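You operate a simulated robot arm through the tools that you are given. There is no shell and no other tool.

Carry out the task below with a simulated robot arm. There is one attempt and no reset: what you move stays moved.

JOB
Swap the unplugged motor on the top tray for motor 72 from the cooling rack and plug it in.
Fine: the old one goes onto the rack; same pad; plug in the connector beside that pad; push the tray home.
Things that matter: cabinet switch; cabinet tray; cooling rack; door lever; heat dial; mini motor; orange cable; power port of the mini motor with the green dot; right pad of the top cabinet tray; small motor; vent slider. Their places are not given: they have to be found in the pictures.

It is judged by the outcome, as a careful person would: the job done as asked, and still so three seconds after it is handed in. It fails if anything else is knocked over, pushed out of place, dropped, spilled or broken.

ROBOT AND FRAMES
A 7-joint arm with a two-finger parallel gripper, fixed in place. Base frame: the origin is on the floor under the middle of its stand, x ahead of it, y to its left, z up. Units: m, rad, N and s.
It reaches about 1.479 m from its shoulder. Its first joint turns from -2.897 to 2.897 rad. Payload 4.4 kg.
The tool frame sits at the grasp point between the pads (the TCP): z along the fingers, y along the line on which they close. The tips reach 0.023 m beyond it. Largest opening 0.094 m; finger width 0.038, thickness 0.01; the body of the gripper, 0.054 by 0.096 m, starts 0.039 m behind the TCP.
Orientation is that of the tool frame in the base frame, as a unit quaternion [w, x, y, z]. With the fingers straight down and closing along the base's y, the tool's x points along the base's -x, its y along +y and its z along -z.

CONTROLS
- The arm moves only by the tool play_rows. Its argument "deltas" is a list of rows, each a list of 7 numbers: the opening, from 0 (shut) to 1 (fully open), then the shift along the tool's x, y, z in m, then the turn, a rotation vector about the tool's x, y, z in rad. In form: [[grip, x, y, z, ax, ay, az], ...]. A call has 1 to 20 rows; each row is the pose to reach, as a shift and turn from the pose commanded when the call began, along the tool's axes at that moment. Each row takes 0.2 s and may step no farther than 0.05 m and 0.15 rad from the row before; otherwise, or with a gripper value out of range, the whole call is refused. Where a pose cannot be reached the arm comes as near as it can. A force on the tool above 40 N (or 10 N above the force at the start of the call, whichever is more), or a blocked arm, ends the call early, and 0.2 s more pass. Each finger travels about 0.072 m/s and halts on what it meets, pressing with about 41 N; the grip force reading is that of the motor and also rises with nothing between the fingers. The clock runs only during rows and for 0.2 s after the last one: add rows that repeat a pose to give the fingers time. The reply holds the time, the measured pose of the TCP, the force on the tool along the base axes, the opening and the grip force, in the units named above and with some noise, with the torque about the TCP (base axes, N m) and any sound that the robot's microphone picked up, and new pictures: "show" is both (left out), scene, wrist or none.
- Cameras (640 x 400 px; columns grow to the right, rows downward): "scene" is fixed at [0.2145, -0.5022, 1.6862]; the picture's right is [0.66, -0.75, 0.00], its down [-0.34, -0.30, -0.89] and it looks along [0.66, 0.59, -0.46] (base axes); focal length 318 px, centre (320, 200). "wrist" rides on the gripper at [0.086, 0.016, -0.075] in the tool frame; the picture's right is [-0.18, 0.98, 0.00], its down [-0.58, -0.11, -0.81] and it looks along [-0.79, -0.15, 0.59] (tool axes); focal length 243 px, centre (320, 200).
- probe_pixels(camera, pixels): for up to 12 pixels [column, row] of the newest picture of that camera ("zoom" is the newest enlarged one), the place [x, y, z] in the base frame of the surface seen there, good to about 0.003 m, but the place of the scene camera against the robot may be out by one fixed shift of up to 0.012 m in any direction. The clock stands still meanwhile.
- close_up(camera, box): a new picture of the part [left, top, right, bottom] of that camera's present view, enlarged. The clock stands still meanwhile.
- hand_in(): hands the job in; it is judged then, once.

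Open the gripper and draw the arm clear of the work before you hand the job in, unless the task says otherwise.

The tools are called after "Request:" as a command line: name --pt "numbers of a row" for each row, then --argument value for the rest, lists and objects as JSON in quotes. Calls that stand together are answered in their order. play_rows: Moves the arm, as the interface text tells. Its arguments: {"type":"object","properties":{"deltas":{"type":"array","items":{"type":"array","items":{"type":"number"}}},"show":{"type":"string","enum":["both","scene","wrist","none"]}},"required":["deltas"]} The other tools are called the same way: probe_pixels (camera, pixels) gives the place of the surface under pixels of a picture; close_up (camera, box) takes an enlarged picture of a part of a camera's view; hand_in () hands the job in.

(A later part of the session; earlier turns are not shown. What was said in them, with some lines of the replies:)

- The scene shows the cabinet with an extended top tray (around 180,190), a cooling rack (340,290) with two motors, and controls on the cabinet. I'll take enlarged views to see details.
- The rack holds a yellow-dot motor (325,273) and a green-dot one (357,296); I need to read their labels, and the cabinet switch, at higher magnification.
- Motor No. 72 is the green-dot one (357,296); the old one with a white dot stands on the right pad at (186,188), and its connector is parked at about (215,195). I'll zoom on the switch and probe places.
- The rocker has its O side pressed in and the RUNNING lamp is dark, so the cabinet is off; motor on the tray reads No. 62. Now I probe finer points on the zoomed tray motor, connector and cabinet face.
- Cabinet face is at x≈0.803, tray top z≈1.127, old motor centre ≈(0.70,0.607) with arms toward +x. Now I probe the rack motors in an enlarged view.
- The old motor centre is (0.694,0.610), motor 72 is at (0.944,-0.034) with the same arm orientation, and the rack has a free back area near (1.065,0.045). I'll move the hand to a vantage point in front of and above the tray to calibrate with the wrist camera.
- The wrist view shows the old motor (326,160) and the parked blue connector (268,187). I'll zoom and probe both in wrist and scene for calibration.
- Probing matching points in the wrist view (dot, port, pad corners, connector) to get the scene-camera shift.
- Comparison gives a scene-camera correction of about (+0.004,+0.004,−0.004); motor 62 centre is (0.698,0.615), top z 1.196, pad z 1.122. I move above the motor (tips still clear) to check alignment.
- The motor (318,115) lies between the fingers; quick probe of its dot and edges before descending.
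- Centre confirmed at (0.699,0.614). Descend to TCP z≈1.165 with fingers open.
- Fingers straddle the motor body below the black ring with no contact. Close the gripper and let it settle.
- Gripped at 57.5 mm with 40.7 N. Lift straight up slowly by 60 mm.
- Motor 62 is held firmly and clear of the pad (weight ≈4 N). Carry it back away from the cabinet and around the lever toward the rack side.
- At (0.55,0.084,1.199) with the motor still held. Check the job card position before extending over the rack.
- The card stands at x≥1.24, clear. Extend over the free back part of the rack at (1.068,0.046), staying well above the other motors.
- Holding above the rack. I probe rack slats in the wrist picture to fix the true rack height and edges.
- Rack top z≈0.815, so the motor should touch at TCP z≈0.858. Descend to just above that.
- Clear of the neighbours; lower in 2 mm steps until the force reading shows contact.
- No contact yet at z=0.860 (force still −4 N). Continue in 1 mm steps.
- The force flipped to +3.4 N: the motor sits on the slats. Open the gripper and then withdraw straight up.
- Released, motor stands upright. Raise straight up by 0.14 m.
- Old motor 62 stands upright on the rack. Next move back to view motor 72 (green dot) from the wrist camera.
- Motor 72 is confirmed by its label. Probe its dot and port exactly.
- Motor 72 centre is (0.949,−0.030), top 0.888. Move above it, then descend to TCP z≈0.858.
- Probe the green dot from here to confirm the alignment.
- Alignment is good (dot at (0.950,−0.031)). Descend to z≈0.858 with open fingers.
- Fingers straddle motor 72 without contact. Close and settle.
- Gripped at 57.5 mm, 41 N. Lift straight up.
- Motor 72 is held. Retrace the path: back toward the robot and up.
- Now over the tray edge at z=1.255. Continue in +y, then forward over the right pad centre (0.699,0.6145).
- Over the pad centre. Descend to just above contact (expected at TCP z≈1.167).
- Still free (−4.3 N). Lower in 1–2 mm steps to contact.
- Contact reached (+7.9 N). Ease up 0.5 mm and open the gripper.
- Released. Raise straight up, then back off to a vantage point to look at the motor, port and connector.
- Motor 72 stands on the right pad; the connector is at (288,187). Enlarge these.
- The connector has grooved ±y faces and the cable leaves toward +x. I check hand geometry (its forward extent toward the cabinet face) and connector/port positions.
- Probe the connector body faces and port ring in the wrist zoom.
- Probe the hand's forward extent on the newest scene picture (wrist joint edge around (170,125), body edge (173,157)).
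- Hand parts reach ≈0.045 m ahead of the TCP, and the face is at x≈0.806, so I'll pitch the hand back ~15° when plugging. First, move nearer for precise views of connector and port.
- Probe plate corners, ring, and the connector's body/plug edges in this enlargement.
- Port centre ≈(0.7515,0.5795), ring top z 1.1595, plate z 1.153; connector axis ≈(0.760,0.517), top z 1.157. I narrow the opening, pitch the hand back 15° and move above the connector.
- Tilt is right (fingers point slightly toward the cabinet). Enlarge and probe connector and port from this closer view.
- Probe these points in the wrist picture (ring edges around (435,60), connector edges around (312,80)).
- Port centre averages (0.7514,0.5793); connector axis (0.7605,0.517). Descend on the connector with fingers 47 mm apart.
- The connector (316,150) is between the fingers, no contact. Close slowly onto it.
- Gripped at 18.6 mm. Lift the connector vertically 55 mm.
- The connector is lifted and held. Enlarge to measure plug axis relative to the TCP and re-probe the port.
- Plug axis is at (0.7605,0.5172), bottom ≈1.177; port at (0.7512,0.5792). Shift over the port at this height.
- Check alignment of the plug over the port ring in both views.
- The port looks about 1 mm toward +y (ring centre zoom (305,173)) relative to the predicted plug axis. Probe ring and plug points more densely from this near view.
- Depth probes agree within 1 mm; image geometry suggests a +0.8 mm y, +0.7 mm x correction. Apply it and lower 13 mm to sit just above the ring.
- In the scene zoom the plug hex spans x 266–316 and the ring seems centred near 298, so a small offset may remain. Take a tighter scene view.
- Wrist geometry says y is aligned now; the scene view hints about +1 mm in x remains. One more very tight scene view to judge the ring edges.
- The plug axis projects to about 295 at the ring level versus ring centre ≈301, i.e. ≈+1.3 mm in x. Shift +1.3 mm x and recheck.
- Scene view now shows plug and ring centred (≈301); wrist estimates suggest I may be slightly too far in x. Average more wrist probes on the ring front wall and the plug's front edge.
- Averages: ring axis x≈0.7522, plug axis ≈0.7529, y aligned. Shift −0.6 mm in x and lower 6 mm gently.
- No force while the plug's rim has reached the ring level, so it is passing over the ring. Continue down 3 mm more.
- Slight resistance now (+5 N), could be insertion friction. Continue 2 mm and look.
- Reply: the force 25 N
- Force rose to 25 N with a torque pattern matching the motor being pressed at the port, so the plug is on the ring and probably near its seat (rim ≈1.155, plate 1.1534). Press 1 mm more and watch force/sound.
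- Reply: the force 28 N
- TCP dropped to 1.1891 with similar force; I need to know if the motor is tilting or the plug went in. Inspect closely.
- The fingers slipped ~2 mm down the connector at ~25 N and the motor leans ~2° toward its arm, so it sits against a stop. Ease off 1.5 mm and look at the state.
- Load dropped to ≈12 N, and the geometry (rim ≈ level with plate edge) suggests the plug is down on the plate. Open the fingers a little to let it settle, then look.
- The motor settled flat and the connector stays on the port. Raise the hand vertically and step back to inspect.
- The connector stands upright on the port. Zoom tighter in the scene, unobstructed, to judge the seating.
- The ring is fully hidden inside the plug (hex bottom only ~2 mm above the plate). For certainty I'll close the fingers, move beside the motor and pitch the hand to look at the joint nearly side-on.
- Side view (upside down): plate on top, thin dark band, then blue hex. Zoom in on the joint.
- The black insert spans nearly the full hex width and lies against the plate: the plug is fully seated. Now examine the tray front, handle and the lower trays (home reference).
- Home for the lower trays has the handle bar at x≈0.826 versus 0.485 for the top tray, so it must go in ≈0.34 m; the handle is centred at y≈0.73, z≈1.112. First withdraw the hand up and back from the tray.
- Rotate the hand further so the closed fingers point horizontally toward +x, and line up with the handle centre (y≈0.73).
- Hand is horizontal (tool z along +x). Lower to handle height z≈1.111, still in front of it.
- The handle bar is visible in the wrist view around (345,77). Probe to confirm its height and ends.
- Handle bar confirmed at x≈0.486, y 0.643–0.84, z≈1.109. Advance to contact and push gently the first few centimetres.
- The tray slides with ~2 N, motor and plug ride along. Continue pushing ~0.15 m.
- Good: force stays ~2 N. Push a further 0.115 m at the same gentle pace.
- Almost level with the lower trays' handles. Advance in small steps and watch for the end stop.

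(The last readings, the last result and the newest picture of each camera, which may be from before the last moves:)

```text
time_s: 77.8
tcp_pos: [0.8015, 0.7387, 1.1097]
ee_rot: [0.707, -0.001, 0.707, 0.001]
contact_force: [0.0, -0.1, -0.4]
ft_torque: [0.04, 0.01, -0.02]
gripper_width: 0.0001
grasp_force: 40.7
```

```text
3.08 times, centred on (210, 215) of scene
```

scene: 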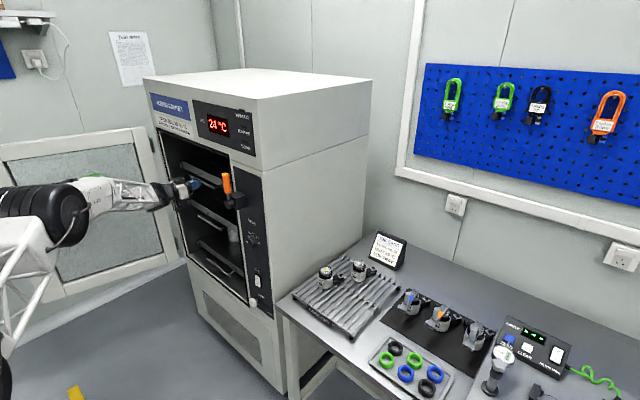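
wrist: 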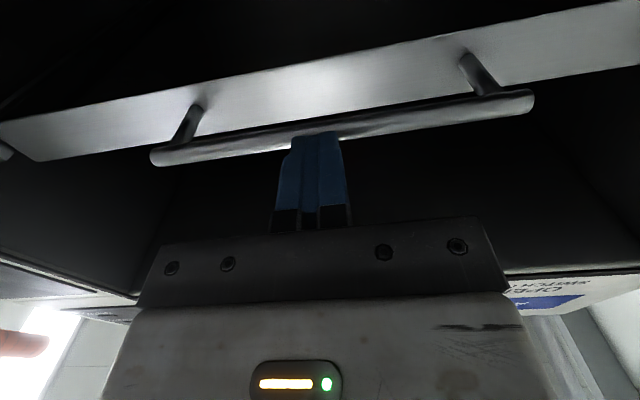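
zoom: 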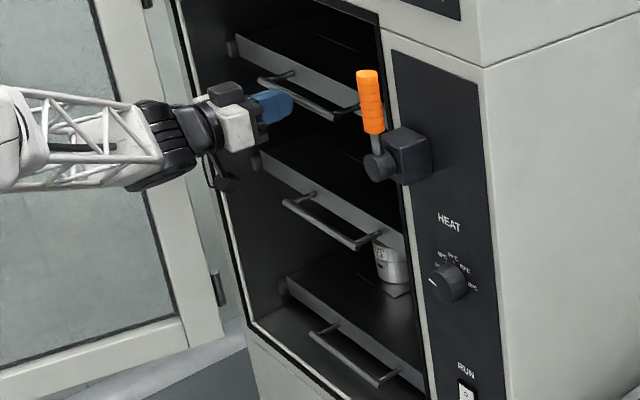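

Contact force is zero and the handle looks slightly ahead of the fingertip (a detent or coasting). Probe handle positions of all trays to compare.

Request:
probe_pixels --camera "wrist" --pixels '[[200, 155], [250, 146], [400, 125], [450, 117], [500, 105], [300, 110], [400, 90], [500, 60], [180, 158], [370, 128]]'

Request:
probe_pixels --camera "zoom" --pixels '[[320, 110], [345, 117], [260, 82], [330, 85], [245, 45], [300, 213], [350, 243], [320, 225], [370, 225], [320, 335], [375, 378], [400, 355]]'

```text
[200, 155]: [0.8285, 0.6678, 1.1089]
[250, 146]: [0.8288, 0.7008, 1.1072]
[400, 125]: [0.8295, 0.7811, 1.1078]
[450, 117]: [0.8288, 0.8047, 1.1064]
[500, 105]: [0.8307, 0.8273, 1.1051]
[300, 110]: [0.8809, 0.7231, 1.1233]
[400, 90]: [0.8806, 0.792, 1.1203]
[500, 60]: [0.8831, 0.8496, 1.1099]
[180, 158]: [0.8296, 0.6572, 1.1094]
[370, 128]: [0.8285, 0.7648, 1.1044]
```

```text
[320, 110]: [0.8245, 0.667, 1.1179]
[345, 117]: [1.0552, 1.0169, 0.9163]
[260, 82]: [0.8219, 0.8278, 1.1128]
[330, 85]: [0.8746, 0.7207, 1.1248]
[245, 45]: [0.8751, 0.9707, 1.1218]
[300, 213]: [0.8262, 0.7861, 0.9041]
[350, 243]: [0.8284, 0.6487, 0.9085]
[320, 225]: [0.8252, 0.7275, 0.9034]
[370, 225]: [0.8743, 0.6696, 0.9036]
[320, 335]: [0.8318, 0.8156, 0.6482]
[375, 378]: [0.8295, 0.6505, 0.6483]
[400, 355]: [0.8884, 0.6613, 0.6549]
```

Top tray's front (0.8746) matches the middle tray's (0.8743): it appears home. Push gently a few more mm to confirm the stop.

Request:
play_rows --pt "0 0 0 0.002 0 0 0" --pt "0 0 0 0.004 0 0 0" --pt "0 0 0 0.0055 0 0 0" --pt "0 0 0 0.0065 0 0 0" --pt "0 0 0 0.0065 0 0 0" --show "wrist"

```text
time_s: 79.0
tcp_pos: [0.8065, 0.7389, 1.1095]
ee_rot: [0.707, -0.001, 0.708, 0.0]
contact_force: [-15.9, -7.2, 3.3]
ft_torque: [0.01, -0.06, -0.22]
gripper_width: 0.0001
grasp_force: 40.9
stopped in row 5: the force on the tool passed its limit at 41 N (the readings are from after the stop); the commanded pose is now the measured one
```

wrist: 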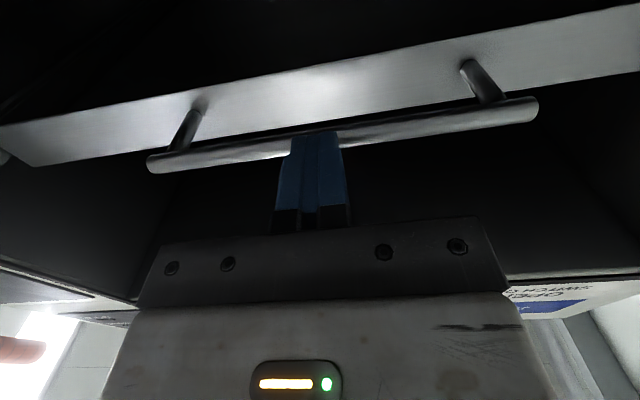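

Firm stop: the tray is home. Retreat straight back from the handle.

Request:
play_rows --pt "0 0 0 -0.006 0 0 0" --pt "0 0 0 -0.02 0 0 0" --pt "0 0 0 -0.045 0 0 0" --pt "0 0 0 -0.075 0 0 0" --pt "0 0 0 -0.11 0 0 0" --pt "0 0 0 -0.15 0 0 0" --pt "0 0 0 -0.19 0 0 0" --pt "0 0 0 -0.23 0 0 0" --pt "0 0 0 -0.27 0 0 0" --pt "0 0 0 -0.27 0 0 0" --show "both"

Request:
close_up --camera "scene" --box '[150, 120, 270, 280]'

```text
time_s: 81.2
tcp_pos: [0.5364, 0.7407, 1.1094]
ee_rot: [0.706, 0.0, 0.708, 0.0]
contact_force: [0.1, 0.0, 0.6]
ft_torque: [0.03, 0.01, 0.0]
gripper_width: 0.0001
grasp_force: 41.4
```

scene: 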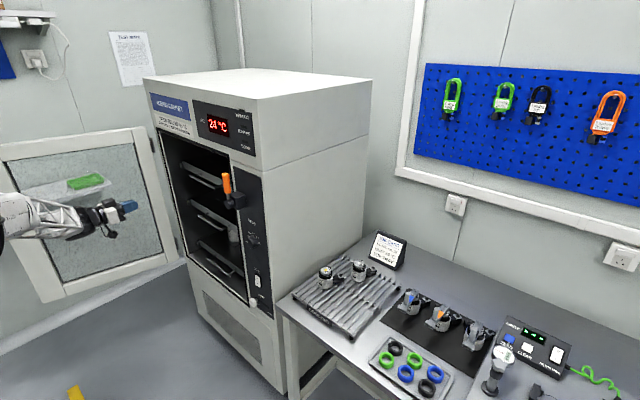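
wrist: 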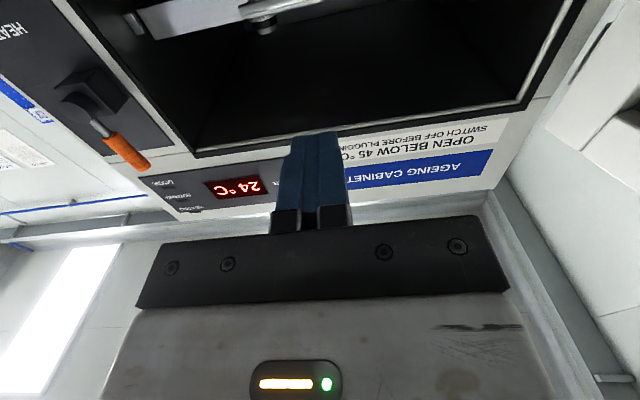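

```text
2.50 times, centred on (210, 200) of scene
```

zoom: 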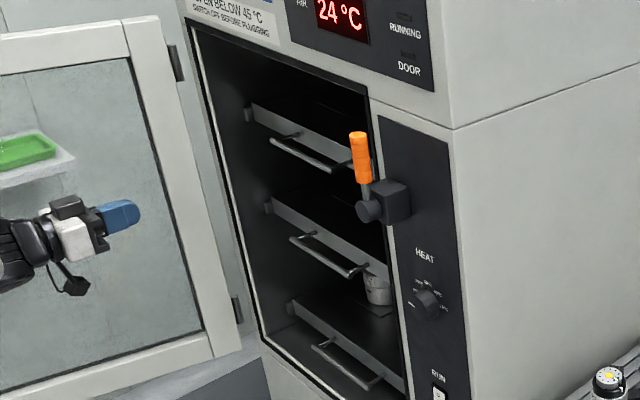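

Now look inside the cabinet with the wrist camera to verify that motor and plug are still fine after the push.

Request:
play_rows --pt "0 -0.016 -0.017 0.0 0 0.13 0" --pt "0 -0.032 -0.034 0.01 0 0.26 0" --pt "0 -0.048 -0.051 0.02 0 0.39 0" --pt "0 -0.064 -0.068 0.03 0 0.52 0" --pt "0 -0.08 -0.085 0.04 0 0.65 0" --pt "0 -0.096 -0.102 0.05 0 0.78 0" --pt "0 -0.11 -0.12 0.06 0 0.9 0" --pt "0 -0.11 -0.12 0.06 0 0.92 0" --pt "0 -0.11 -0.12 0.06 0 0.92 0" --show "wrist"

Request:
close_up --camera "wrist" --box '[260, 80, 440, 220]'

```text
time_s: 83.2
tcp_pos: [0.5975, 0.6201, 1.2199]
ee_rot: [0.319, -0.001, 0.948, 0.001]
contact_force: [-1.1, 0.2, 0.2]
ft_torque: [0.03, 0.05, 0.01]
gripper_width: 0.0
grasp_force: 40.6
```

wrist: 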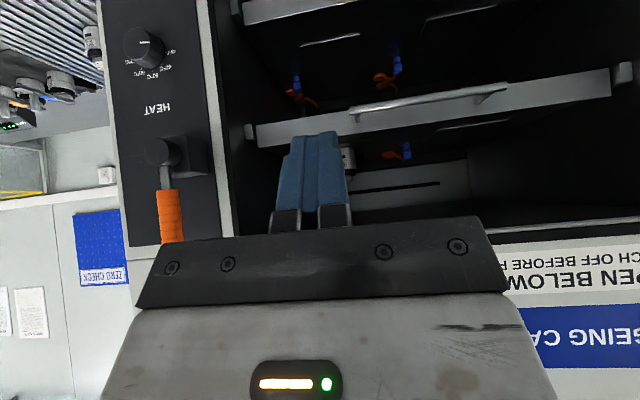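

```text
2.86 times, centred on (350, 150) of wrist
```

zoom: 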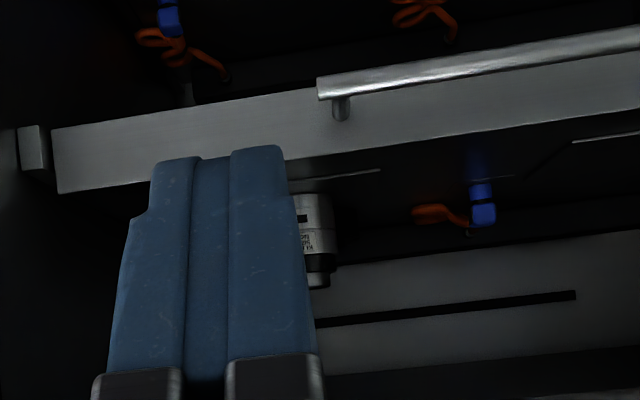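

The motor is partly hidden behind the fingers; shift the hand 0.09 m toward −y to see it.

Request:
play_rows --pt "0 0 -0.03 0 0 0 0" --pt "0 0 -0.06 0 0 0 0" --pt "0 0 -0.09 0 0 0 0" --pt "0 0 -0.09 0 0 0 0" --show "wrist"

Request:
close_up --camera "wrist" --box '[340, 120, 440, 200]'

```text
time_s: 84.2
tcp_pos: [0.5968, 0.5286, 1.2197]
ee_rot: [0.319, 0.0, 0.948, -0.001]
contact_force: [0.2, -0.5, 0.4]
ft_torque: [-0.03, -0.03, 0.02]
gripper_width: 0.0
grasp_force: 40.8
```

wrist: 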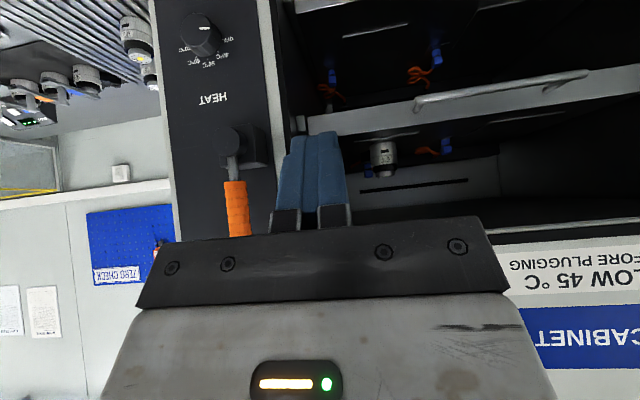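

```text
5.00 times, centred on (390, 160) of wrist
```

zoom: 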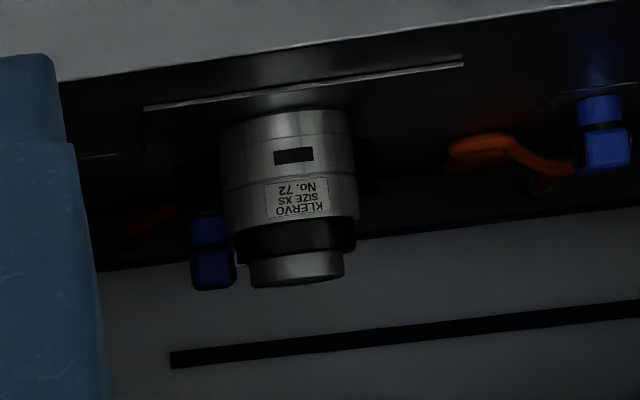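

Motor 72 stands upright on the right pad inside with the plug in its port. Open the gripper, draw back, and take a last look at the rack.

Request:
play_rows --pt "0.3 0.02 0 -0.01 0 0 0" --pt "0.6 0.05 0 -0.03 0 0 0" --pt "1 0.08 -0.01 -0.06 0 0 0" --pt "1 0.1 -0.03 -0.09 0 0 0" --pt "1 0.12 -0.05 -0.12 0 0 0" --pt "1 0.13 -0.07 -0.15 0 0 0" --pt "1 0.13 -0.07 -0.15 0 0 0" --show "both"

Request:
close_up --camera "scene" --box '[280, 220, 420, 340]'

Request:
close_up --camera "scene" --box '[140, 80, 290, 320]'

```text
time_s: 85.8
tcp_pos: [0.4031, 0.4592, 1.2614]
ee_rot: [0.319, 0.0, 0.948, 0.0]
contact_force: [-0.2, -0.3, -0.7]
ft_torque: [0.01, 0.0, 0.0]
gripper_width: 0.094
grasp_force: 0.1
```

scene: 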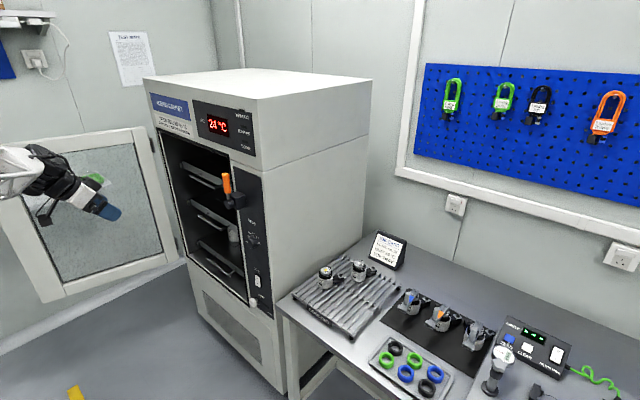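
wrist: 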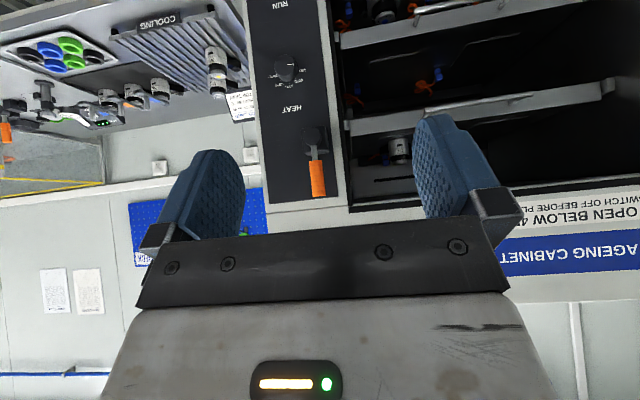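

```text
3.33 times, centred on (350, 280) of scene
```

zoom: 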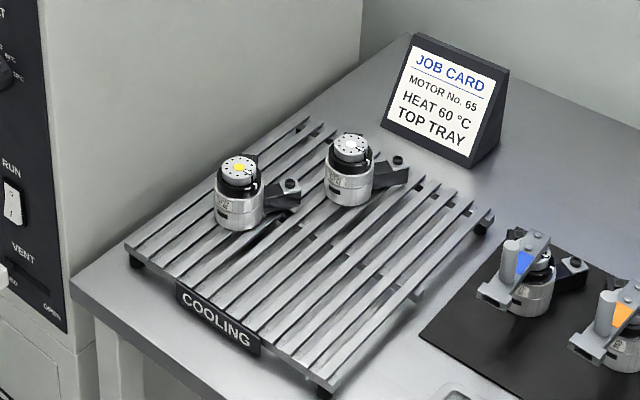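

```text
1.67 times, centred on (215, 200) of scene
```

zoom: 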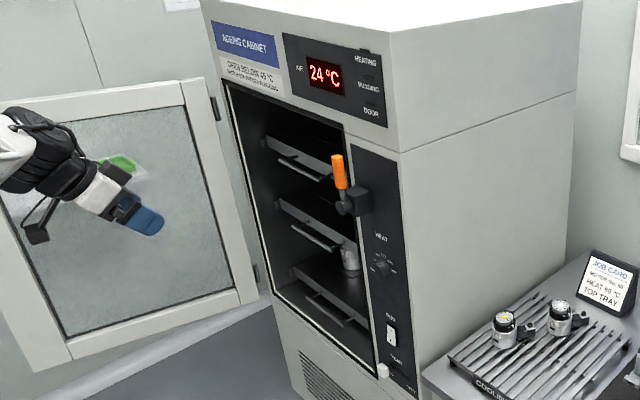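

Everything checks out: motor 62 is upright on the rack and motor 72 is on the right pad. Its plug is down on the port plate, the tray is home and the cabinet is still off. The gripper is open and the arm is clear, so I hand in.

Request:
hand_in

```text
The job is handed in.
```

I've handed the job in. Motor 72 is now on the right pad of the top tray, plugged in, and the tray is pushed home.

- **Old motor:** No. 62 is standing upright on the cooling rack, behind the yellow-dot motor (No. 65).
- **Plug:** the connector beside the right pad is on motor 72's power port. It reached a firm stop and looks seated against the port plate. I heard no click, so I judged the seating from the force readings and close-up pictures.
- **While plugging in:** the motor tipped about 2° and the tray shifted about 2 mm. The motor settled flat again once I let go.
- **Tray:** it came to a firm stop in line with the middle tray. A look inside afterwards showed the motor upright and the plug still in place.
- **Cabinet:** the switch was already off before I plugged in, and I left it, the door, heat dial and vent alone.

The job card beside the rack asks for motor 65 at 60 °C on the top tray. I followed your instruction to use 72 and did not start any heating.
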